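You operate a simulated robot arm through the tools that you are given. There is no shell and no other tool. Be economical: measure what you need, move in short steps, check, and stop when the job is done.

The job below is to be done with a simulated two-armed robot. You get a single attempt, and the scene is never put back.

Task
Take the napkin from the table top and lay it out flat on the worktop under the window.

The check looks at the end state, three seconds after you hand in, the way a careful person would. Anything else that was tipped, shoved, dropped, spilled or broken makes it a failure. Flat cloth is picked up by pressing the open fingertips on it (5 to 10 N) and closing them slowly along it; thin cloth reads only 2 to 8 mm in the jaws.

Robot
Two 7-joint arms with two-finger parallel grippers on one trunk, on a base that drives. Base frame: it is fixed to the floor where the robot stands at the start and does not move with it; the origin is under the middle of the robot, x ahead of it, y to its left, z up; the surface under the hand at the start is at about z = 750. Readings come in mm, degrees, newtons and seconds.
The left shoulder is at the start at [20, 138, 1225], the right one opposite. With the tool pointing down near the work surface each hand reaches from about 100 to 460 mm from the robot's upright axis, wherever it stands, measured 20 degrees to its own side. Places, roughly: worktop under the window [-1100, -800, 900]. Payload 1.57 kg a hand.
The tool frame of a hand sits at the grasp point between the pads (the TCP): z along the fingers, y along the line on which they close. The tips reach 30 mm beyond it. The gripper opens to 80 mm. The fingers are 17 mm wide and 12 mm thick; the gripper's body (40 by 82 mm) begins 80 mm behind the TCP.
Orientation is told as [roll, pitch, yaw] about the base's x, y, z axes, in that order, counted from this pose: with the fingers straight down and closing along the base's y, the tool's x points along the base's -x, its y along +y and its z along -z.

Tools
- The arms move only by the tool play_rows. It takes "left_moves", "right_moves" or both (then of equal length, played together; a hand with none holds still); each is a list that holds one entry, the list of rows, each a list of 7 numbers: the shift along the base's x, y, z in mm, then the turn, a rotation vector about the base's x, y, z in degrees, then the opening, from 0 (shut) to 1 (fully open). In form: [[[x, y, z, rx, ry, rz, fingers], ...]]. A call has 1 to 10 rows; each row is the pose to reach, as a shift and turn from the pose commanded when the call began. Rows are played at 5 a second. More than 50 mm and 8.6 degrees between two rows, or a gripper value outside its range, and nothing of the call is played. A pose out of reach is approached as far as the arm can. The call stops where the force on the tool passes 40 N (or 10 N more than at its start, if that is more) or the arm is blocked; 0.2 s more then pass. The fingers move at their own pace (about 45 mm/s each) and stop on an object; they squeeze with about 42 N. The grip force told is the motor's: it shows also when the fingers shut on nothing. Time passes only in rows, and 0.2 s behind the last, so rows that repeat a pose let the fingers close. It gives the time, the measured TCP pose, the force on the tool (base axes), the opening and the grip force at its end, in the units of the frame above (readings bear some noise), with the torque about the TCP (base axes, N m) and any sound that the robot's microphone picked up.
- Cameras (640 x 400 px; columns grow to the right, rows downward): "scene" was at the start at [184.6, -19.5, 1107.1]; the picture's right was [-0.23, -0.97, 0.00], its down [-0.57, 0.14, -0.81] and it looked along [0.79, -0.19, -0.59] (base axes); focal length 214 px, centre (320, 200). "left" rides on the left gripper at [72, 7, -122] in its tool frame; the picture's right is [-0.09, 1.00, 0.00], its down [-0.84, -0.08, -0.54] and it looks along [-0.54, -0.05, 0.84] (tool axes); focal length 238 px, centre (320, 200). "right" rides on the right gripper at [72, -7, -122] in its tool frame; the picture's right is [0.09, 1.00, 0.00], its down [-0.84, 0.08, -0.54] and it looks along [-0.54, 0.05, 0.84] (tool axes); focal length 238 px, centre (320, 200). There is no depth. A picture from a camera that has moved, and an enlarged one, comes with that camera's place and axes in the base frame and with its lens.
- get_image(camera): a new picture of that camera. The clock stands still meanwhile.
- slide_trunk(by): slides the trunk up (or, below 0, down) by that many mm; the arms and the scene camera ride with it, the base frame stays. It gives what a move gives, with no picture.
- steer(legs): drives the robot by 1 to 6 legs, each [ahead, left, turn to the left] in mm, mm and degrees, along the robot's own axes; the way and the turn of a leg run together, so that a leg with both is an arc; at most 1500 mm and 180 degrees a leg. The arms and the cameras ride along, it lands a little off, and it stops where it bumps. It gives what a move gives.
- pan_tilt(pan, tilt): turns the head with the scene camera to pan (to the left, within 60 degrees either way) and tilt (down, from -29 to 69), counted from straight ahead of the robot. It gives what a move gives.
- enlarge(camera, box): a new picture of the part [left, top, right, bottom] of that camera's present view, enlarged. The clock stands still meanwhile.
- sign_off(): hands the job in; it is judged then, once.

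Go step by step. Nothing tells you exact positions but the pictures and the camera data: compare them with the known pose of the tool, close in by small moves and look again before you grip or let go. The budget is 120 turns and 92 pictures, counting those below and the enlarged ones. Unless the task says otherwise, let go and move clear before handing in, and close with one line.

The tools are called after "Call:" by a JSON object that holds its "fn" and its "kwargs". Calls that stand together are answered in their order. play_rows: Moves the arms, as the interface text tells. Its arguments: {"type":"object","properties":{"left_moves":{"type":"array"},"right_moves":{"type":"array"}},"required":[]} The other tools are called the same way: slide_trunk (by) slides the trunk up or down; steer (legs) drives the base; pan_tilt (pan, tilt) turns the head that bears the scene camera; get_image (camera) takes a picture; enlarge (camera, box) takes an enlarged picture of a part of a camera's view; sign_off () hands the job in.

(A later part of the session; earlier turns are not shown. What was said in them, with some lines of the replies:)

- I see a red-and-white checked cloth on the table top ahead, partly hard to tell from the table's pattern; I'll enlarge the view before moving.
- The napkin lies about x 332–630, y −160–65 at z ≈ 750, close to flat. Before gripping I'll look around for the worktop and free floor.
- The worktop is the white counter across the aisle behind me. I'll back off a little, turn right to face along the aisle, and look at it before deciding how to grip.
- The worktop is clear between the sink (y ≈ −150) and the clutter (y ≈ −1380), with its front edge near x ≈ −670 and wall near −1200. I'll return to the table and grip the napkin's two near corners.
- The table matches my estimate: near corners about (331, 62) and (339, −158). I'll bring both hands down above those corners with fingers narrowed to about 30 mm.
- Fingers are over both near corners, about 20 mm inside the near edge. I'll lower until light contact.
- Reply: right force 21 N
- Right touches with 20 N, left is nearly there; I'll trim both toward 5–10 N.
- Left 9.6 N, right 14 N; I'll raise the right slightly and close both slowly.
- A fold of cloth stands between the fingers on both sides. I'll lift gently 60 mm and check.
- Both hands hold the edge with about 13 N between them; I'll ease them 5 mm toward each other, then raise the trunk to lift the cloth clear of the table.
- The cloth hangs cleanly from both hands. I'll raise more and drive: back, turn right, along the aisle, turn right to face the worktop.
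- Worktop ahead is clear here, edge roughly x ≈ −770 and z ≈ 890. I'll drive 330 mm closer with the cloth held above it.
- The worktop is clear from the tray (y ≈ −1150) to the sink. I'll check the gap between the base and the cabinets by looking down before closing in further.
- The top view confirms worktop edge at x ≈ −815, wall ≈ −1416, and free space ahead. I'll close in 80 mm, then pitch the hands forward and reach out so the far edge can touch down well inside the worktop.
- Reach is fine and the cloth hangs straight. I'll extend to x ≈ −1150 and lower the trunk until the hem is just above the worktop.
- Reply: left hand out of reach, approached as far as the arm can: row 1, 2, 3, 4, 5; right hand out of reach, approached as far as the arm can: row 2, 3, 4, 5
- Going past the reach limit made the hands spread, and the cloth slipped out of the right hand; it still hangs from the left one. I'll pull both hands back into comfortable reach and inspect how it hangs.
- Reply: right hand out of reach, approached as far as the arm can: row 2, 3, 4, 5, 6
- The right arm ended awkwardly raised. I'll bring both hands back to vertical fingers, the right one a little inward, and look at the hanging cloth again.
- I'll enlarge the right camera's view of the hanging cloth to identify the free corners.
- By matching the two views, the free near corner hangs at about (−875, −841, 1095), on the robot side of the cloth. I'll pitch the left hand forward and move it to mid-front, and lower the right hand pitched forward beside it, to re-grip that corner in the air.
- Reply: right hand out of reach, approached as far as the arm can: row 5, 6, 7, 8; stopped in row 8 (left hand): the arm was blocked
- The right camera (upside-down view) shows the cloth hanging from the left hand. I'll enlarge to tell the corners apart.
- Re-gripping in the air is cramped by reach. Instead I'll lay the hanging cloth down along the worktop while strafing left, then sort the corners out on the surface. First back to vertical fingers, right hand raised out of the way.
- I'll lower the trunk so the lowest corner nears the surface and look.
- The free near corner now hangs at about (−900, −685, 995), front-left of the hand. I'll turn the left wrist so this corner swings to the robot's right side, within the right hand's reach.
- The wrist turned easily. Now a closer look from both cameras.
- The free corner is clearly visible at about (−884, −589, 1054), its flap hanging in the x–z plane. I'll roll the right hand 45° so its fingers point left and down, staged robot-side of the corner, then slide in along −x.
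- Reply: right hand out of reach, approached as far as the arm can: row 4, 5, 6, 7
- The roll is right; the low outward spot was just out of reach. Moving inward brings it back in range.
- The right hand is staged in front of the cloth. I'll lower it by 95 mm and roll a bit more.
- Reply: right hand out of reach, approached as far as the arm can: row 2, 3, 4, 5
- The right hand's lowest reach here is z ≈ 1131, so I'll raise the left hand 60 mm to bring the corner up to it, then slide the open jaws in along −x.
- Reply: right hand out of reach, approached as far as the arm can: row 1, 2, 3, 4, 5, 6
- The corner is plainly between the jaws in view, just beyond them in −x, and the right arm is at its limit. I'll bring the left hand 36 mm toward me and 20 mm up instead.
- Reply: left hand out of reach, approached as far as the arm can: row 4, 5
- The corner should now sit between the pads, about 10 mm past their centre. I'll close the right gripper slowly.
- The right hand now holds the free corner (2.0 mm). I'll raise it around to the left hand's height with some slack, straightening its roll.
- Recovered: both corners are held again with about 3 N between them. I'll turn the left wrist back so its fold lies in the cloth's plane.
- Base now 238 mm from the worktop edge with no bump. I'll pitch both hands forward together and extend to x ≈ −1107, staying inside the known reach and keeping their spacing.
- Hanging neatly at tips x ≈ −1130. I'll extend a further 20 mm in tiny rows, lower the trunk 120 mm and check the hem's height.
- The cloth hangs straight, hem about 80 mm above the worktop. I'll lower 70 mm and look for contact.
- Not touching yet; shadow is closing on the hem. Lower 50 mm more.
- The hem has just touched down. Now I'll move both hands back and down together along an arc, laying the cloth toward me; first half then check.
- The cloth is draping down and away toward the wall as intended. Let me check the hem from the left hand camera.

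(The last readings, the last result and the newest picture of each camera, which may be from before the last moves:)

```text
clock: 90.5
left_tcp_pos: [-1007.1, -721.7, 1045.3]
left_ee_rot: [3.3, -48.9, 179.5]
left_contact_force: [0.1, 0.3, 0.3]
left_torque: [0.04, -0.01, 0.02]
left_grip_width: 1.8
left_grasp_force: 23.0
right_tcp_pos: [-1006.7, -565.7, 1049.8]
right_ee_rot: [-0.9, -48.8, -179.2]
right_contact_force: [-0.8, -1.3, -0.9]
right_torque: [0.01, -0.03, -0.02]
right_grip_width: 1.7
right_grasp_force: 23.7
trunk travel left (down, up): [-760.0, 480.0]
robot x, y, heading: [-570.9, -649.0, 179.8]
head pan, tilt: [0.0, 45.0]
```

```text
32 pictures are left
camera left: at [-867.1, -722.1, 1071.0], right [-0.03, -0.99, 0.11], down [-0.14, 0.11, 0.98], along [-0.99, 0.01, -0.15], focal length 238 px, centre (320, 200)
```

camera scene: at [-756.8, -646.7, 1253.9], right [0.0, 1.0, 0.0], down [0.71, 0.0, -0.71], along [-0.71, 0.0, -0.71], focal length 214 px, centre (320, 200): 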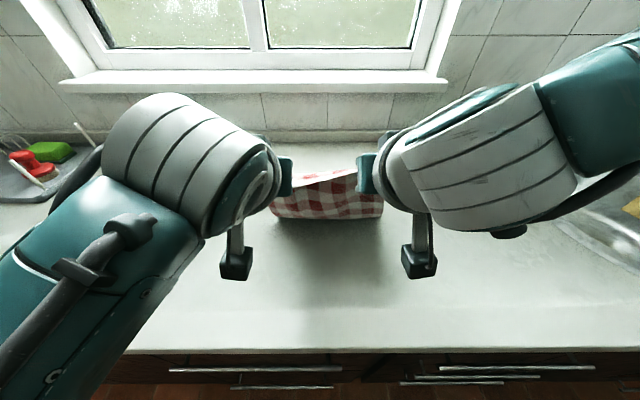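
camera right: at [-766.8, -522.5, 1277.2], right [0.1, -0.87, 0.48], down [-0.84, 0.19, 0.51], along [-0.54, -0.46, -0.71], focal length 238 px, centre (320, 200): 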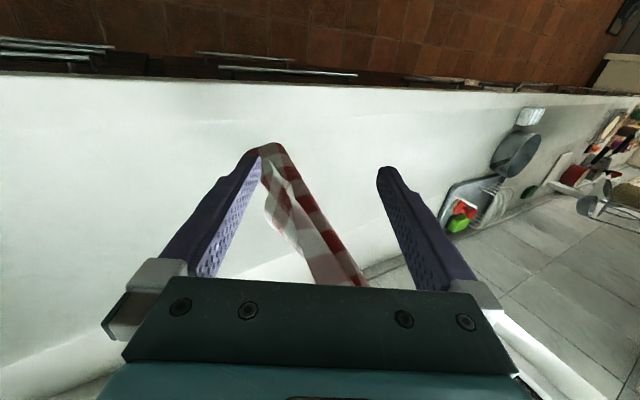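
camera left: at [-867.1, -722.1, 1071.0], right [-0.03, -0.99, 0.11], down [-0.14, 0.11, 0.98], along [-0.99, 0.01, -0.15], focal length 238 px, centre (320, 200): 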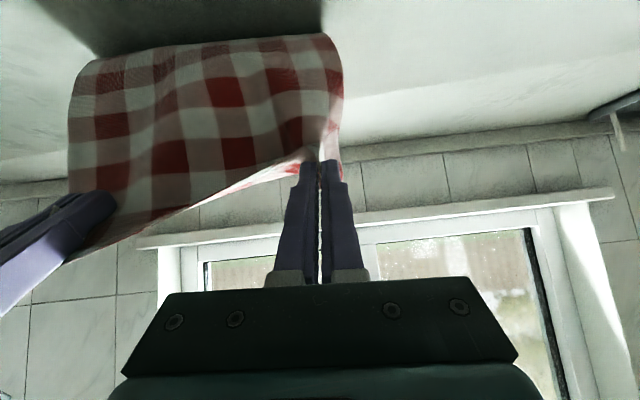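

The worktop surface reads about z = 866 and the hem is anchored near x ≈ −1155. I'll continue back and down, easing the pitch to 30°.

Call:
{"fn": "play_rows", "kwargs": {"left_moves": [[[12, 0, -13, 0, -2, 0, 0], [24, 0, -26, 0, -4, 0, 0], [35, 0, -40, 0, -6, 0, 0], [46, 0, -56, 0, -8, 0, 0], [57, 0, -72, 0, -10, 0, 0], [67, 0, -88, 0, -12, 0, 0], [77, 0, -104, 0, -14, 0, 0], [86, 0, -118, 0, -16, 0, 0], [93, 0, -128, 0, -18, 0, 0], [98, 0, -133, 0, -18, 0, 0]]], "right_moves": [[[12, 0, -13, 0, -2, 0, 0], [24, 0, -26, 0, -4, 0, 0], [35, 0, -40, 0, -6, 0, 0], [46, 0, -56, 0, -8, 0, 0], [57, 0, -73, 0, -10, 0, 0], [67, 0, -90, 0, -12, 0, 0], [77, 0, -106, 0, -14, 0, 0], [86, 0, -121, 0, -16, 0, 0], [93, 0, -132, 0, -18, 0, 0], [98, 0, -137, 0, -18, 0, 0]]]}}

Call:
{"fn": "get_image", "kwargs": {"camera": "scene"}}

Call:
{"fn": "get_image", "kwargs": {"camera": "left"}}

```text
clock: 92.7
left_tcp_pos: [-910.6, -722.9, 912.1]
left_ee_rot: [3.0, -30.9, 179.5]
left_contact_force: [0.4, 2.0, -0.1]
left_torque: [0.06, 0.01, -0.02]
left_grip_width: 1.8
left_grasp_force: 23.7
right_tcp_pos: [-908.2, -564.5, 915.4]
right_ee_rot: [-0.5, -30.8, -179.5]
right_contact_force: [-0.5, -1.7, -0.7]
right_torque: [0.04, -0.03, 0.02]
right_grip_width: 1.9
right_grasp_force: 23.9
trunk travel left (down, up): [-760.0, 480.0]
robot x, y, heading: [-573.5, -648.7, 180.0]
head pan, tilt: [0.0, 45.0]
```

```text
31 pictures are left
camera scene: at [-756.8, -646.7, 1253.9], right [0.0, 1.0, 0.0], down [0.71, 0.0, -0.71], along [-0.71, 0.0, -0.71], focal length 214 px, centre (320, 200)
```

scene: 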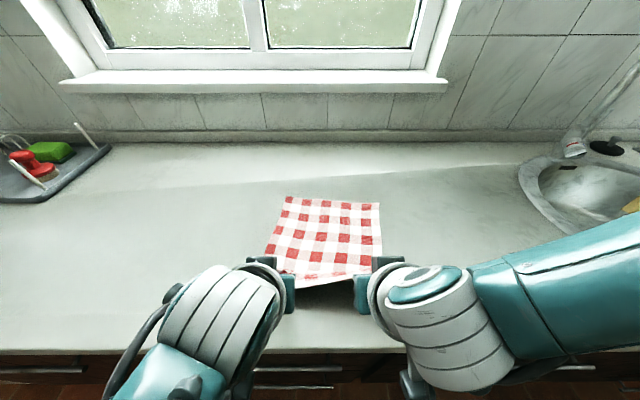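

```text
30 pictures are left
camera left: at [-784.3, -722.7, 979.7], right [-0.06, -0.99, 0.09], down [-0.44, 0.11, 0.89], along [-0.9, 0.01, -0.45], focal length 238 px, centre (320, 200)
```

left: 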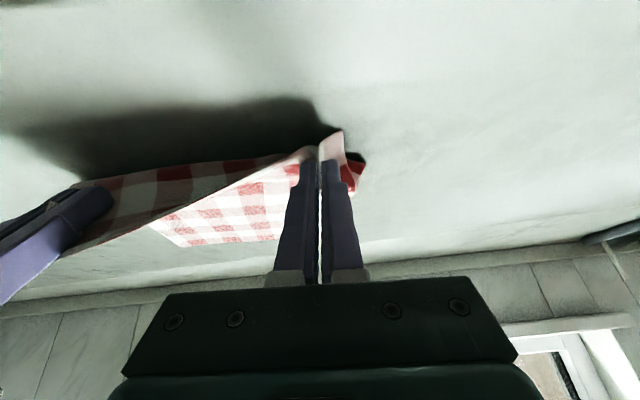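

The cloth is laid out nicely; only the held edge is raised. I'll lower it the last bit while pulling gently toward me.

Call:
{"fn": "play_rows", "kwargs": {"left_moves": [[[4, 0, -4, 0, 0, 0, 0], [8, 0, -8, 0, 0, 0, 0], [12, 0, -11, 0, 0, 0, 0], [16, 0, -13, 0, 0, 0, 0], [16, 0, -13, 0, 0, 0, 0]]], "right_moves": [[[4, 0, -5, 0, 0, 0, 0], [8, 0, -10, 0, 0, 0, 0], [12, 0, -14, 0, 0, 0, 0], [16, 0, -16, 0, 0, 0, 0], [16, 0, -16, 0, 0, 0, 0]]]}}

Call:
{"fn": "pan_tilt", "kwargs": {"pan": 0, "tilt": 60}}

Call:
{"fn": "enlarge", "kwargs": {"camera": "scene", "box": [210, 80, 440, 250]}}

```text
clock: 93.8
left_tcp_pos: [-895.0, -721.7, 899.2]
left_ee_rot: [3.1, -30.8, 179.6]
left_contact_force: [0.1, 1.2, 0.5]
left_torque: [0.04, 0.0, 0.01]
left_grip_width: 1.8
left_grasp_force: 23.5
right_tcp_pos: [-892.7, -564.7, 897.8]
right_ee_rot: [-0.6, -30.7, -179.4]
right_contact_force: [-0.3, -1.6, -0.1]
right_torque: [0.02, 0.01, 0.01]
right_grip_width: 1.7
right_grasp_force: 22.8
trunk travel left (down, up): [-760.0, 480.0]
robot x, y, heading: [-575.2, -647.7, 179.6]
head pan, tilt: [0.0, 45.0]
```

```text
clock: 94.6
left_tcp_pos: [-894.7, -721.7, 899.8]
left_ee_rot: [3.2, -30.9, 179.7]
left_contact_force: [-0.7, 0.3, 0.1]
left_torque: [0.02, -0.04, 0.02]
left_grip_width: 1.3
left_grasp_force: 23.9
right_tcp_pos: [-892.3, -563.8, 897.4]
right_ee_rot: [-0.6, -30.8, -179.5]
right_contact_force: [-0.5, -0.5, -0.7]
right_torque: [0.01, 0.0, -0.02]
right_grip_width: 1.8
right_grasp_force: 23.3
trunk travel left (down, up): [-760.0, 480.0]
robot x, y, heading: [-573.8, -647.8, 180.1]
head pan, tilt: [0.0, 60.0]
```

```text
2.35 times, centred on (325, 165) of scene
camera zoom: at [-742.2, -646.8, 1234.5], right [0.0, 1.0, 0.0], down [0.87, 0.0, -0.5], along [-0.5, 0.0, -0.87], focal length 505 px, centre (308, 282)
```

zoom: 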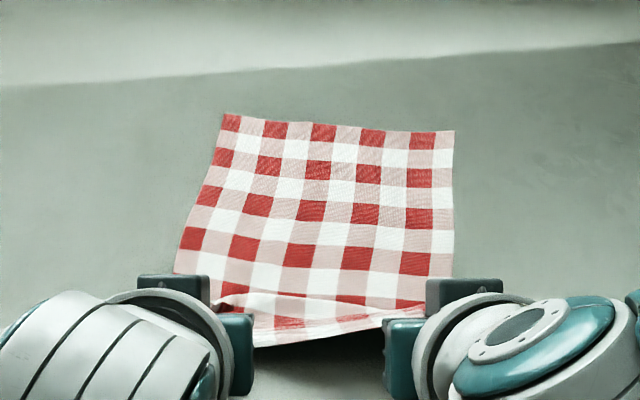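

Nearly flat. I'll set the fingertips down on the surface, pulling 6 mm more, then open slowly.

Call:
{"fn": "play_rows", "kwargs": {"left_moves": [[[3, 0, -3, 0, 0, 0, 0], [6, 0, -6, 0, 0, 0, 0], [6, 0, -6, 0, 0, 0, 0]]], "right_moves": [[[3, 0, -2, 0, 0, 0, 0], [6, 0, -4, 0, 0, 0, 0], [6, 0, -4, 0, 0, 0, 0]]]}}

```text
clock: 95.4
left_tcp_pos: [-888.3, -724.2, 892.5]
left_ee_rot: [3.3, -30.9, 179.5]
left_contact_force: [1.1, 3.0, 1.3]
left_torque: [0.05, 0.0, 0.02]
left_grip_width: 1.6
left_grasp_force: 23.3
right_tcp_pos: [-886.1, -564.9, 892.4]
right_ee_rot: [-0.5, -30.7, -179.3]
right_contact_force: [-0.4, -2.4, 0.1]
right_torque: [0.02, 0.0, 0.01]
right_grip_width: 1.7
right_grasp_force: 24.0
trunk travel left (down, up): [-760.0, 480.0]
robot x, y, heading: [-576.6, -647.7, 179.8]
head pan, tilt: [0.0, 60.0]
```

No contact yet; a few millimetres more.

Call:
{"fn": "play_rows", "kwargs": {"left_moves": [[[0, 0, -2, 0, 0, 0, 0], [0, 0, -4, 0, 0, 0, 0], [0, 0, -6, 0, 0, 0, 0], [0, 0, -7, 0, 0, 0, 0]]], "right_moves": [[[0, 0, -2, 0, 0, 0, 0], [0, 0, -4, 0, 0, 0, 0], [0, 0, -6, 0, 0, 0, 0], [0, 0, -7, 0, 0, 0, 0]]]}}

Call:
{"fn": "get_image", "kwargs": {"camera": "left"}}

```text
clock: 96.1
left_tcp_pos: [-892.2, -724.6, 891.8]
left_ee_rot: [3.8, -31.9, 178.4]
left_contact_force: [2.5, 2.5, 13.7]
left_torque: [0.08, 0.04, -0.06]
left_grip_width: 1.7
left_grasp_force: 23.6
right_tcp_pos: [-887.3, -565.1, 889.3]
right_ee_rot: [-0.4, -31.0, -179.4]
right_contact_force: [5.0, -0.9, 15.5]
right_torque: [0.06, -0.03, -0.07]
right_grip_width: 1.6
right_grasp_force: 24.0
trunk travel left (down, up): [-760.0, 480.0]
robot x, y, heading: [-575.6, -648.1, 179.5]
head pan, tilt: [0.0, 60.0]
stopped in row 3 (left hand): the force on the tool passed its limit at 43 N (the readings are from after the stop); the commanded pose is now the measured one
```

```text
28 pictures are left
camera left: at [-764.9, -725.8, 956.2], right [-0.07, -0.99, 0.1], down [-0.42, 0.12, 0.9], along [-0.9, 0.02, -0.43], focal length 238 px, centre (320, 200)
```

left: 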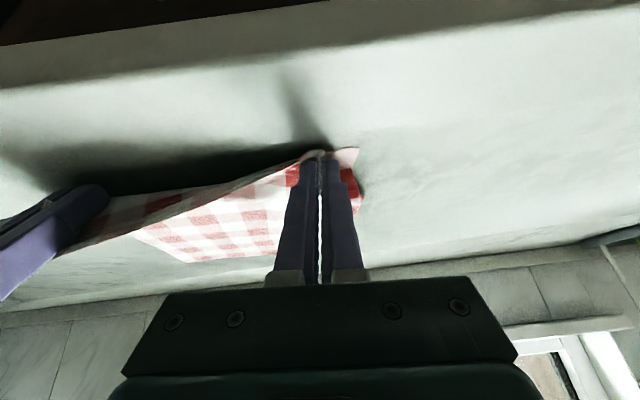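

Both fingertips touch (~15 N). I'll ease up 3 mm and open slowly to release.

Call:
{"fn": "play_rows", "kwargs": {"left_moves": [[[0, 0, 3, 0, 0, 0, 0], [0, 0, 3, 0, 0, 0, 0.06], [0, 0, 3, 0, 0, 0, 0.12], [0, 0, 3, 0, 0, 0, 0.2], [0, 0, 3, 0, 0, 0, 0.25], [0, 0, 3, 0, 0, 0, 0.25]]], "right_moves": [[[0, 0, 3, 0, 0, 0, 0], [0, 0, 3, 0, 0, 0, 0.06], [0, 0, 3, 0, 0, 0, 0.12], [0, 0, 3, 0, 0, 0, 0.2], [0, 0, 3, 0, 0, 0, 0.25], [0, 0, 3, 0, 0, 0, 0.25]]]}}

Call:
{"fn": "play_rows", "kwargs": {"left_moves": [[[5, 0, 9, 0, 0, 0, 0.25], [11, 0, 19, 0, 0, 0, 0.25], [18, 0, 31, 0, 0, 0, 0.25], [28, 0, 48, 0, 0, 0, 0.25], [40, 0, 70, 0, 0, 0, 0.25]]], "right_moves": [[[5, 0, 9, 0, 0, 0, 0.25], [11, 0, 19, 0, 0, 0, 0.25], [18, 0, 31, 0, 0, 0, 0.25], [28, 0, 48, 0, 0, 0, 0.25], [40, 0, 70, 0, 0, 0, 0.25]]]}}

Call:
{"fn": "get_image", "kwargs": {"camera": "left"}}

Call:
{"fn": "get_image", "kwargs": {"camera": "scene"}}

```text
clock: 97.5
left_tcp_pos: [-889.2, -727.8, 891.6]
left_ee_rot: [4.1, -31.5, 178.3]
left_contact_force: [-0.4, -0.3, 3.3]
left_torque: [0.04, 0.03, -0.01]
left_grip_width: 19.4
left_grasp_force: 0.0
right_tcp_pos: [-885.9, -565.6, 891.9]
right_ee_rot: [-0.5, -30.7, -179.4]
right_contact_force: [-0.4, -0.4, 0.5]
right_torque: [0.0, -0.01, 0.02]
right_grip_width: 19.9
right_grasp_force: 0.1
trunk travel left (down, up): [-760.0, 480.0]
robot x, y, heading: [-573.5, -649.8, 179.8]
head pan, tilt: [0.0, 60.0]
```

```text
clock: 98.9
left_tcp_pos: [-852.0, -754.1, 956.6]
left_ee_rot: [9.4, -31.7, 174.1]
left_contact_force: [0.5, 0.5, 0.3]
left_torque: [0.01, 0.0, 0.0]
left_grip_width: 20.2
left_grasp_force: 0.1
right_tcp_pos: [-846.2, -566.5, 963.1]
right_ee_rot: [-0.5, -30.6, -179.5]
right_contact_force: [0.0, 0.6, -1.1]
right_torque: [0.03, -0.01, 0.03]
right_grip_width: 20.0
right_grasp_force: 0.0
trunk travel left (down, up): [-760.0, 480.0]
robot x, y, heading: [-574.3, -647.2, 179.6]
head pan, tilt: [0.0, 60.0]
stopped in row 5 (left hand): the arm was blocked; the commanded pose is now the measured one
```

```text
27 pictures are left
camera left: at [-724.4, -752.9, 1021.3], right [-0.09, -0.98, 0.19], down [-0.42, 0.21, 0.88], along [-0.9, 0.01, -0.43], focal length 238 px, centre (320, 200)
```

left: 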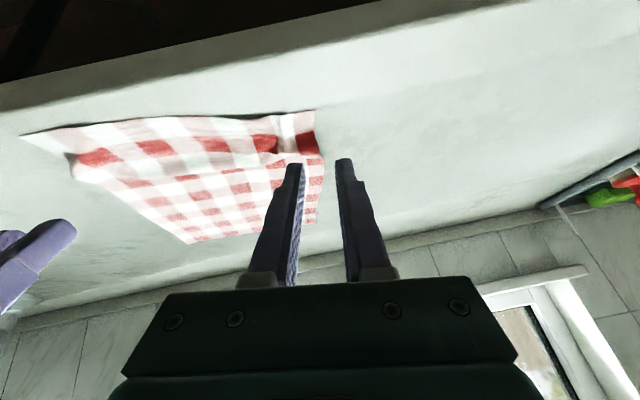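

```text
26 pictures are left
camera scene: at [-742.0, -646.9, 1234.4], right [0.0, 1.0, 0.0], down [0.87, 0.0, -0.5], along [-0.5, 0.0, -0.87], focal length 214 px, centre (320, 200)
```

scene: 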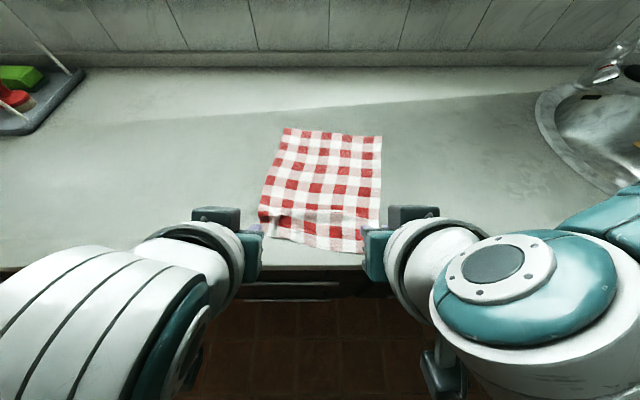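

Released, and both hands are off the cloth. I'll raise the trunk and back off for an unobstructed view of the remaining ridge near the front-left corner.

Call:
{"fn": "slide_trunk", "kwargs": {"by": 150}}

Call:
{"fn": "steer", "kwargs": {"legs": [[-150, 0, 0]]}}

Call:
{"fn": "pan_tilt", "kwargs": {"pan": 0, "tilt": 50}}

Call:
{"fn": "get_image", "kwargs": {"camera": "scene"}}

```text
clock: 100.6
left_tcp_pos: [-852.1, -753.8, 1106.7]
left_ee_rot: [9.3, -31.8, 174.1]
left_contact_force: [0.4, 0.8, -0.9]
left_torque: [-0.02, -0.04, 0.0]
left_grip_width: 20.0
left_grasp_force: 0.0
right_tcp_pos: [-846.8, -566.5, 1113.6]
right_ee_rot: [-0.6, -30.7, -179.5]
right_contact_force: [0.7, -1.4, -0.4]
right_torque: [0.01, 0.03, 0.01]
right_grip_width: 20.0
right_grasp_force: 0.0
trunk travel left (down, up): [-910.0, 330.0]
robot x, y, heading: [-574.4, -646.2, 179.7]
head pan, tilt: [0.0, 60.0]
```

```text
clock: 102.0
left_tcp_pos: [-703.9, -752.6, 1106.6]
left_ee_rot: [9.4, -31.7, 173.9]
left_contact_force: [-0.8, -0.2, 0.4]
left_torque: [-0.03, 0.03, 0.0]
left_grip_width: 19.8
left_grasp_force: 0.0
right_tcp_pos: [-697.2, -566.0, 1113.9]
right_ee_rot: [-0.6, -30.7, -179.7]
right_contact_force: [-0.1, 0.8, -0.2]
right_torque: [0.02, 0.0, 0.0]
right_grip_width: 19.8
right_grasp_force: 0.2
trunk travel left (down, up): [-910.0, 330.0]
robot x, y, heading: [-428.3, -651.3, 179.5]
head pan, tilt: [0.0, 60.0]
```

```text
clock: 102.7
left_tcp_pos: [-703.2, -754.1, 1106.6]
left_ee_rot: [9.5, -31.7, 173.8]
left_contact_force: [0.9, 0.5, 0.4]
left_torque: [-0.01, -0.01, -0.04]
left_grip_width: 19.9
left_grasp_force: 0.1
right_tcp_pos: [-697.9, -566.5, 1113.8]
right_ee_rot: [-0.6, -30.7, -179.7]
right_contact_force: [-0.6, 0.8, 0.1]
right_torque: [0.0, 0.02, -0.03]
right_grip_width: 19.9
right_grasp_force: 0.0
trunk travel left (down, up): [-910.0, 330.0]
robot x, y, heading: [-429.4, -650.3, 179.6]
head pan, tilt: [0.0, 50.0]
```

```text
25 pictures are left
camera scene: at [-604.9, -647.0, 1396.9], right [0.01, 1.0, 0.0], down [0.77, -0.01, -0.64], along [-0.64, 0.01, -0.77], focal length 214 px, centre (320, 200)
```

scene: 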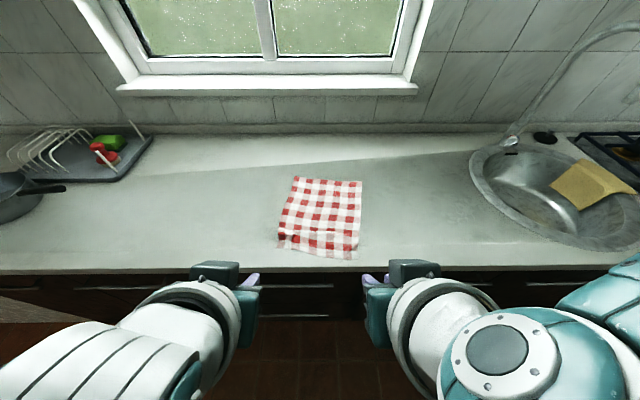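

Call:
{"fn": "enlarge", "kwargs": {"camera": "scene", "box": [255, 165, 385, 270]}}

```text
3.81 times, centred on (320, 218) of scene
camera zoom: at [-604.9, -647.0, 1396.9], right [0.01, 1.0, 0.0], down [0.77, -0.01, -0.64], along [-0.64, 0.01, -0.77], focal length 817 px, centre (320, 133)
```

zoom: 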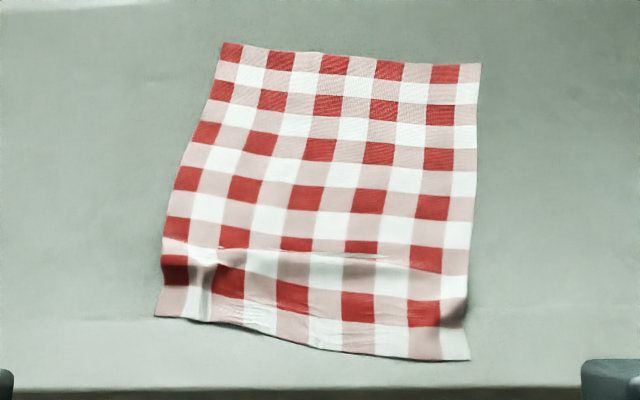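

Almost flat: there is a low ripple across the front strip and a small ridge near the front-left corner. I'll straighten the hands to vertical with fingers shut, drive in again, and smooth it by pressing on the two front corners and drawing them gently outward.

Call:
{"fn": "play_rows", "kwargs": {"left_moves": [[[-10, 0, 0, 2, -6, 1, 0], [-20, 0, 0, 4, -12, 2, 0], [-30, 0, 0, 6, -18, 3, 0], [-40, 0, 0, 7, -24, 4, 0], [-50, 0, 0, 9, -31, 6, 0], [-50, 0, 0, 9, -31, 6, 0]]], "right_moves": [[[-8, 0, 0, 0, -6, 0, 0], [-16, 0, 0, 0, -12, 0, 0], [-24, 0, 0, 0, -18, 0, 0], [-32, 0, 0, 0, -24, 0, 0], [-40, 0, 0, 0, -31, 0, 0], [-40, 0, 0, 0, -31, 0, 0]]]}}

Call:
{"fn": "steer", "kwargs": {"legs": [[120, 0, 0]]}}

Call:
{"fn": "slide_trunk", "kwargs": {"by": -130}}

Call:
{"fn": "get_image", "kwargs": {"camera": "left"}}

Call:
{"fn": "get_image", "kwargs": {"camera": "right"}}

```text
clock: 104.1
left_tcp_pos: [-753.5, -762.2, 1104.9]
left_ee_rot: [0.4, -1.0, -176.9]
left_contact_force: [0.2, 0.1, -0.4]
left_torque: [0.0, -0.02, -0.01]
left_grip_width: 0.0
left_grasp_force: 21.2
right_tcp_pos: [-737.9, -566.6, 1113.8]
right_ee_rot: [-0.4, 0.4, -179.7]
right_contact_force: [-1.0, -0.4, 0.2]
right_torque: [0.03, 0.01, 0.04]
right_grip_width: 0.0
right_grasp_force: 21.9
trunk travel left (down, up): [-910.0, 330.0]
robot x, y, heading: [-426.6, -648.2, 179.5]
head pan, tilt: [0.0, 50.0]
```

```text
clock: 105.4
left_tcp_pos: [-876.2, -762.3, 1105.8]
left_ee_rot: [0.3, -1.1, -176.7]
left_contact_force: [-0.3, 0.3, -0.7]
left_torque: [-0.02, -0.03, 0.03]
left_grip_width: 0.0
left_grasp_force: 21.0
right_tcp_pos: [-860.2, -565.9, 1112.6]
right_ee_rot: [-0.4, 0.3, -179.6]
right_contact_force: [-0.1, -0.2, 0.4]
right_torque: [-0.05, -0.01, 0.02]
right_grip_width: 0.0
right_grasp_force: 21.7
trunk travel left (down, up): [-910.0, 330.0]
robot x, y, heading: [-547.7, -650.4, 179.2]
head pan, tilt: [0.0, 50.0]
```

```text
clock: 106.9
left_tcp_pos: [-877.8, -764.8, 975.9]
left_ee_rot: [0.7, -1.2, -176.5]
left_contact_force: [-0.2, -0.3, -0.4]
left_torque: [0.01, 0.02, -0.01]
left_grip_width: 0.0
left_grasp_force: 21.3
right_tcp_pos: [-858.2, -566.2, 982.3]
right_ee_rot: [-0.4, 0.4, -179.8]
right_contact_force: [0.0, 0.7, 0.3]
right_torque: [0.03, 0.01, 0.0]
right_grip_width: 0.0
right_grasp_force: 21.5
trunk travel left (down, up): [-780.0, 460.0]
robot x, y, heading: [-547.0, -649.0, 179.5]
head pan, tilt: [0.0, 50.0]
```

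```text
23 pictures are left
camera left: at [-801.7, -765.6, 1094.8], right [-0.03, -1.0, 0.01], down [-0.83, 0.03, 0.56], along [-0.56, 0.01, -0.83], focal length 238 px, centre (320, 200)
```

left: 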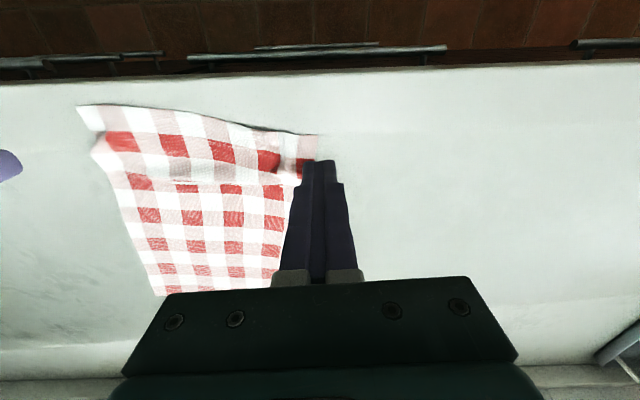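

```text
22 pictures are left
camera right: at [-787.0, -559.6, 1107.3], right [0.1, -1.0, -0.01], down [-0.84, -0.09, 0.54], along [-0.54, -0.05, -0.84], focal length 238 px, centre (320, 200)
```

right: 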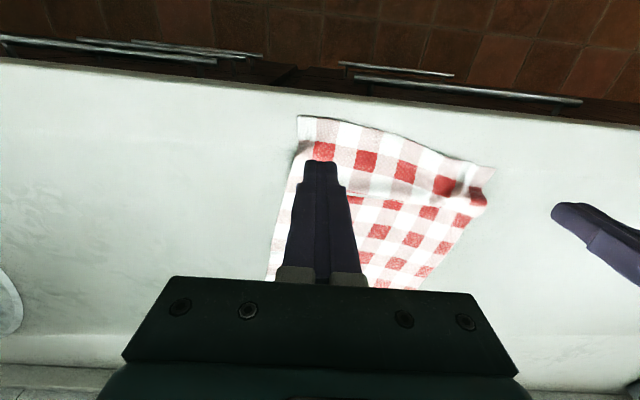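

Near corners are at (−882, −763) and (−847, −541). I'll bring the closed fingertips just inside each corner, close above the cloth.

Call:
{"fn": "play_rows", "kwargs": {"left_moves": [[[-10, 8, -20, 0, 0, 0, 0], [-20, 17, -40, 0, 0, 0, 0], [-20, 17, -60, 0, 0, 0, 0], [-20, 17, -74, 0, 0, 0, 0], [-20, 17, -80, 0, 0, 0, 0]]], "right_moves": [[[-3, 4, -22, 0, 0, 0, 0], [-6, 8, -44, 0, 0, 0, 0], [-6, 8, -66, 0, 0, 0, 0], [-6, 8, -80, 0, 0, 0, 0], [-6, 8, -86, 0, 0, 0, 0]]]}}

Call:
{"fn": "get_image", "kwargs": {"camera": "left"}}

Call:
{"fn": "get_image", "kwargs": {"camera": "right"}}

```text
clock: 108.1
left_tcp_pos: [-896.9, -744.4, 895.1]
left_ee_rot: [0.3, -1.2, -176.5]
left_contact_force: [-0.3, -0.6, 0.6]
left_torque: [0.0, 0.0, 0.0]
left_grip_width: 0.4
left_grasp_force: 21.5
right_tcp_pos: [-865.9, -558.5, 897.3]
right_ee_rot: [-0.4, 0.2, -179.8]
right_contact_force: [0.5, -1.0, 0.4]
right_torque: [0.01, -0.02, -0.02]
right_grip_width: 0.3
right_grasp_force: 21.1
trunk travel left (down, up): [-780.0, 460.0]
robot x, y, heading: [-551.6, -646.9, 179.7]
head pan, tilt: [0.0, 50.0]
```

```text
21 pictures are left
camera left: at [-822.0, -745.3, 1014.9], right [-0.03, -1.0, 0.01], down [-0.83, 0.03, 0.56], along [-0.56, 0.01, -0.83], focal length 238 px, centre (320, 200)
```

left: 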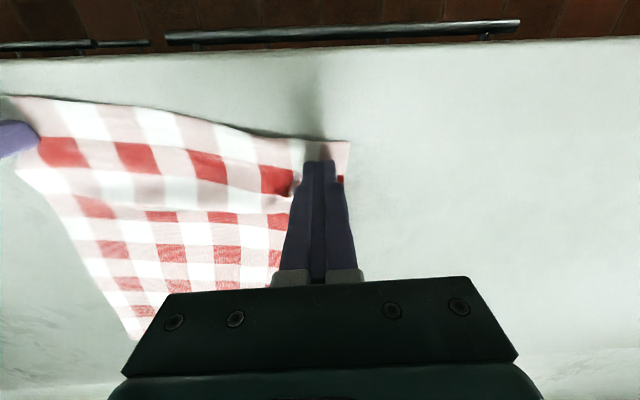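

```text
20 pictures are left
camera right: at [-792.5, -551.5, 1021.1], right [0.1, -1.0, -0.01], down [-0.84, -0.09, 0.54], along [-0.54, -0.05, -0.84], focal length 238 px, centre (320, 200)
```

right: 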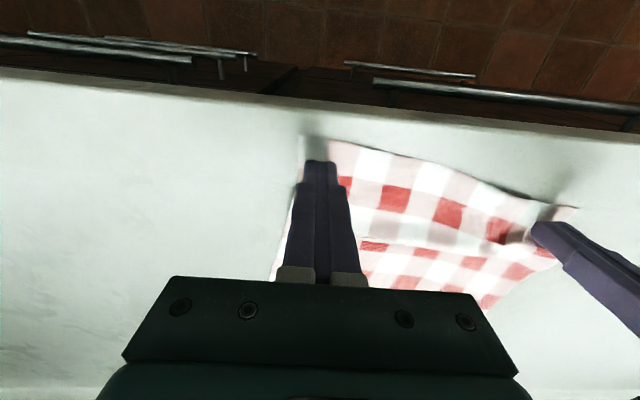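

Both fingertips are just inside their corners. I'll press lightly to get 5–10 N.

Call:
{"fn": "play_rows", "kwargs": {"left_moves": [[[0, 0, -2, 0, 0, 0, 0], [0, 0, -4, 0, 0, 0, 0], [0, 0, -4, 0, 0, 0, 0]]], "right_moves": [[[0, 0, -3, 0, 0, 0, 0], [0, 0, -6, 0, 0, 0, 0], [0, 0, -6, 0, 0, 0, 0]]]}}

```text
clock: 108.9
left_tcp_pos: [-895.5, -745.3, 891.2]
left_ee_rot: [0.3, -1.1, -176.6]
left_contact_force: [-0.2, 0.4, 0.4]
left_torque: [0.01, 0.0, 0.0]
left_grip_width: 0.1
left_grasp_force: 21.3
right_tcp_pos: [-864.9, -557.1, 890.7]
right_ee_rot: [-0.4, 0.3, -179.6]
right_contact_force: [0.4, 0.2, 3.6]
right_torque: [0.01, -0.03, 0.0]
right_grip_width: 0.1
right_grasp_force: 20.8
trunk travel left (down, up): [-780.0, 460.0]
robot x, y, heading: [-552.1, -650.0, 179.5]
head pan, tilt: [0.0, 50.0]
```

Call:
{"fn": "play_rows", "kwargs": {"left_moves": [[[0, 0, -1, 0, 0, 0, 0], [0, 0, -1.6, 0, 0, 0, 0], [0, 0, -1.6, 0, 0, 0, 0]]], "right_moves": [[[0, 0, -0.2, 0, 0, 0, 0], [0, 0, -0.4, 0, 0, 0, 0], [0, 0, -0.4, 0, 0, 0, 0]]]}}

```text
clock: 109.7
left_tcp_pos: [-899.6, -745.0, 890.7]
left_ee_rot: [0.3, -1.4, -176.7]
left_contact_force: [4.4, 0.0, 25.7]
left_torque: [-0.01, -0.31, -0.01]
left_grip_width: 0.0
left_grasp_force: 21.7
right_tcp_pos: [-866.8, -557.4, 890.8]
right_ee_rot: [-0.4, 0.2, -179.6]
right_contact_force: [1.9, 1.1, 10.3]
right_torque: [0.01, -0.04, 0.03]
right_grip_width: 0.0
right_grasp_force: 21.3
trunk travel left (down, up): [-780.0, 460.0]
robot x, y, heading: [-548.0, -649.2, 179.7]
head pan, tilt: [0.0, 50.0]
```

Left presses 26 N, right 10 N; I'll ease the left 0.8 mm and draw the corners outward slowly.

Call:
{"fn": "play_rows", "kwargs": {"left_moves": [[[0, 0, 0.8, 0, 0, 0, 0], [1.5, -2.5, 0.8, 0, 0, 0, 0], [3.5, -5, 0.8, 0, 0, 0, 0], [5.5, -7.5, 0.8, 0, 0, 0, 0], [7.5, -10, 0.8, 0, 0, 0, 0], [9.5, -12.5, 0.8, 0, 0, 0, 0], [11.5, -15, 0.8, 0, 0, 0, 0], [13, -17, 0.8, 0, 0, 0, 0], [13, -17, 0.8, 0, 0, 0, 0]]], "right_moves": [[[0, 0, 0, 0, 0, 0, 0], [1, 0.5, 0, 0, 0, 0, 0], [2, 1, 0, 0, 0, 0, 0], [3, 1.5, 0, 0, 0, 0, 0], [4, 2, 0, 0, 0, 0, 0], [5, 2.5, 0, 0, 0, 0, 0], [6, 3, 0, 0, 0, 0, 0], [7, 3, 0, 0, 0, 0, 0], [7, 3, 0, 0, 0, 0, 0]]]}}

Call:
{"fn": "get_image", "kwargs": {"camera": "left"}}

Call:
{"fn": "get_image", "kwargs": {"camera": "right"}}

```text
clock: 111.7
left_tcp_pos: [-885.5, -760.7, 891.8]
left_ee_rot: [0.3, -1.1, -176.6]
left_contact_force: [-0.3, 1.8, 2.2]
left_torque: [0.04, -0.03, 0.03]
left_grip_width: 0.1
left_grasp_force: 21.5
right_tcp_pos: [-860.5, -555.4, 891.3]
right_ee_rot: [-0.3, 0.1, -179.6]
right_contact_force: [-2.8, -2.9, 13.2]
right_torque: [-0.07, 0.07, 0.0]
right_grip_width: 0.2
right_grasp_force: 21.4
trunk travel left (down, up): [-780.0, 460.0]
robot x, y, heading: [-548.9, -647.8, 179.4]
head pan, tilt: [0.0, 50.0]
```

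```text
19 pictures are left
camera left: at [-809.7, -763.0, 1011.2], right [-0.03, -1.0, 0.01], down [-0.83, 0.03, 0.56], along [-0.56, 0.01, -0.83], focal length 238 px, centre (320, 200)
```

left: 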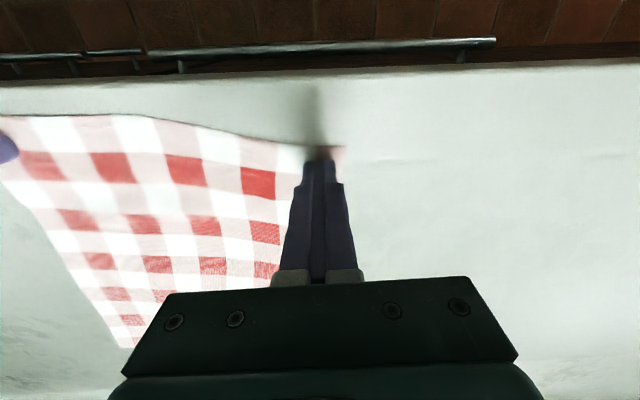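

```text
18 pictures are left
camera right: at [-787.8, -548.9, 1015.3], right [0.1, -1.0, -0.01], down [-0.84, -0.09, 0.54], along [-0.54, -0.05, -0.84], focal length 238 px, centre (320, 200)
```

right: 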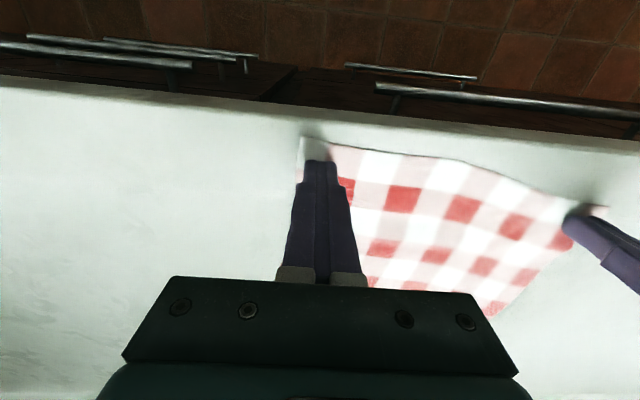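

That pulled the ripple flat. I'll lift both hands straight up and inspect.

Call:
{"fn": "play_rows", "kwargs": {"left_moves": [[[0, 0, 5, 0, 0, 0, 0], [0, 0, 15, 0, 0, 0, 0], [0, 0, 30, 0, 0, 0, 0], [0, 0, 50, 0, 0, 0, 0]]], "right_moves": [[[0, 0, 5, 0, 0, 0, 0], [0, 0, 15, 0, 0, 0, 0], [0, 0, 30, 0, 0, 0, 0], [0, 0, 50, 0, 0, 0, 0]]]}}

Call:
{"fn": "slide_trunk", "kwargs": {"by": 150}}

Call:
{"fn": "steer", "kwargs": {"legs": [[-200, 0, 0]]}}

Call:
{"fn": "get_image", "kwargs": {"camera": "scene"}}

Call:
{"fn": "enlarge", "kwargs": {"camera": "scene", "box": [255, 130, 385, 235]}}

```text
clock: 112.7
left_tcp_pos: [-885.0, -760.6, 939.9]
left_ee_rot: [0.2, -1.2, -176.6]
left_contact_force: [-0.2, -0.2, -0.5]
left_torque: [-0.01, 0.0, 0.0]
left_grip_width: 0.0
left_grasp_force: 20.9
right_tcp_pos: [-856.6, -554.6, 942.9]
right_ee_rot: [-0.3, 0.3, -179.7]
right_contact_force: [-0.2, 0.6, -0.4]
right_torque: [0.01, -0.01, 0.04]
right_grip_width: 0.0
right_grasp_force: 21.1
trunk travel left (down, up): [-780.0, 460.0]
robot x, y, heading: [-546.4, -649.4, 179.6]
head pan, tilt: [0.0, 50.0]
```

```text
clock: 114.5
left_tcp_pos: [-884.9, -761.0, 1090.7]
left_ee_rot: [0.4, -1.2, -176.6]
left_contact_force: [-0.4, -0.9, -0.7]
left_torque: [0.01, -0.02, 0.04]
left_grip_width: 0.1
left_grasp_force: 21.3
right_tcp_pos: [-857.1, -555.7, 1091.6]
right_ee_rot: [-0.4, 0.3, -179.7]
right_contact_force: [0.3, -0.5, -0.3]
right_torque: [0.0, 0.07, -0.01]
right_grip_width: 0.0
right_grasp_force: 21.2
trunk travel left (down, up): [-930.0, 310.0]
robot x, y, heading: [-548.1, -647.5, 179.7]
head pan, tilt: [0.0, 50.0]
```

```text
clock: 116.1
left_tcp_pos: [-688.2, -762.7, 1090.2]
left_ee_rot: [0.2, -1.2, -176.6]
left_contact_force: [0.2, -1.2, 0.3]
left_torque: [-0.01, -0.01, 0.0]
left_grip_width: 0.1
left_grasp_force: 21.6
right_tcp_pos: [-660.8, -556.4, 1091.9]
right_ee_rot: [-0.3, 0.3, -179.7]
right_contact_force: [0.7, 0.3, -0.5]
right_torque: [-0.04, 0.0, -0.02]
right_grip_width: 0.1
right_grasp_force: 21.4
trunk travel left (down, up): [-930.0, 310.0]
robot x, y, heading: [-354.3, -649.0, 179.4]
head pan, tilt: [0.0, 50.0]
```

```text
17 pictures are left
camera scene: at [-530.5, -647.5, 1417.0], right [0.01, 1.0, 0.0], down [0.77, -0.01, -0.64], along [-0.64, 0.01, -0.77], focal length 214 px, centre (320, 200)
```

scene: 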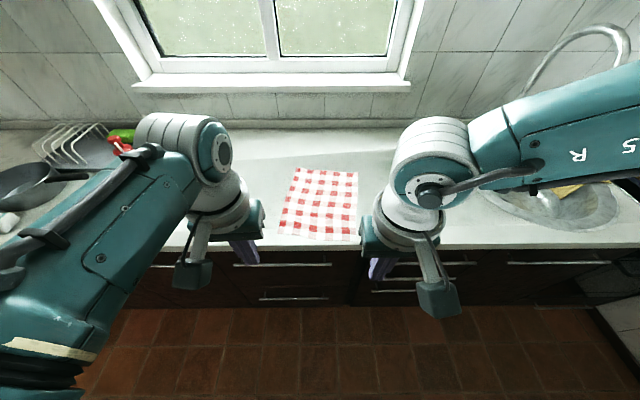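

```text
3.81 times, centred on (320, 182) of scene
camera zoom: at [-530.5, -647.5, 1417.0], right [0.01, 1.0, 0.0], down [0.77, -0.01, -0.64], along [-0.64, 0.01, -0.77], focal length 817 px, centre (320, 267)
```

zoom: 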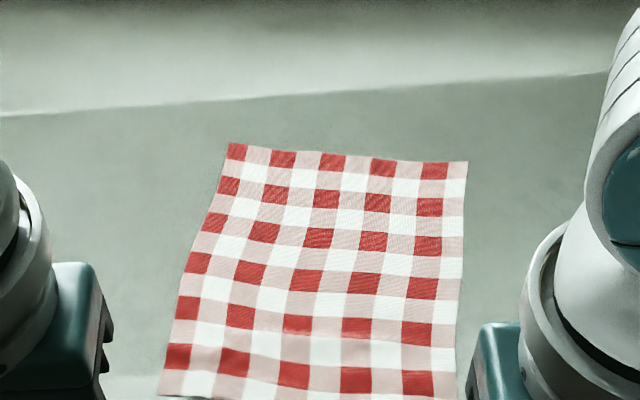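

The napkin lies flat and fully on the worktop under the window, both hands are clear, and nothing else has moved in view. Handing in.

Call:
{"fn": "sign_off", "kwargs": {}}

```text
The job is handed in.
```

The napkin is spread flat on the worktop under the window, both hands are empty and clear, and I saw nothing else disturbed.
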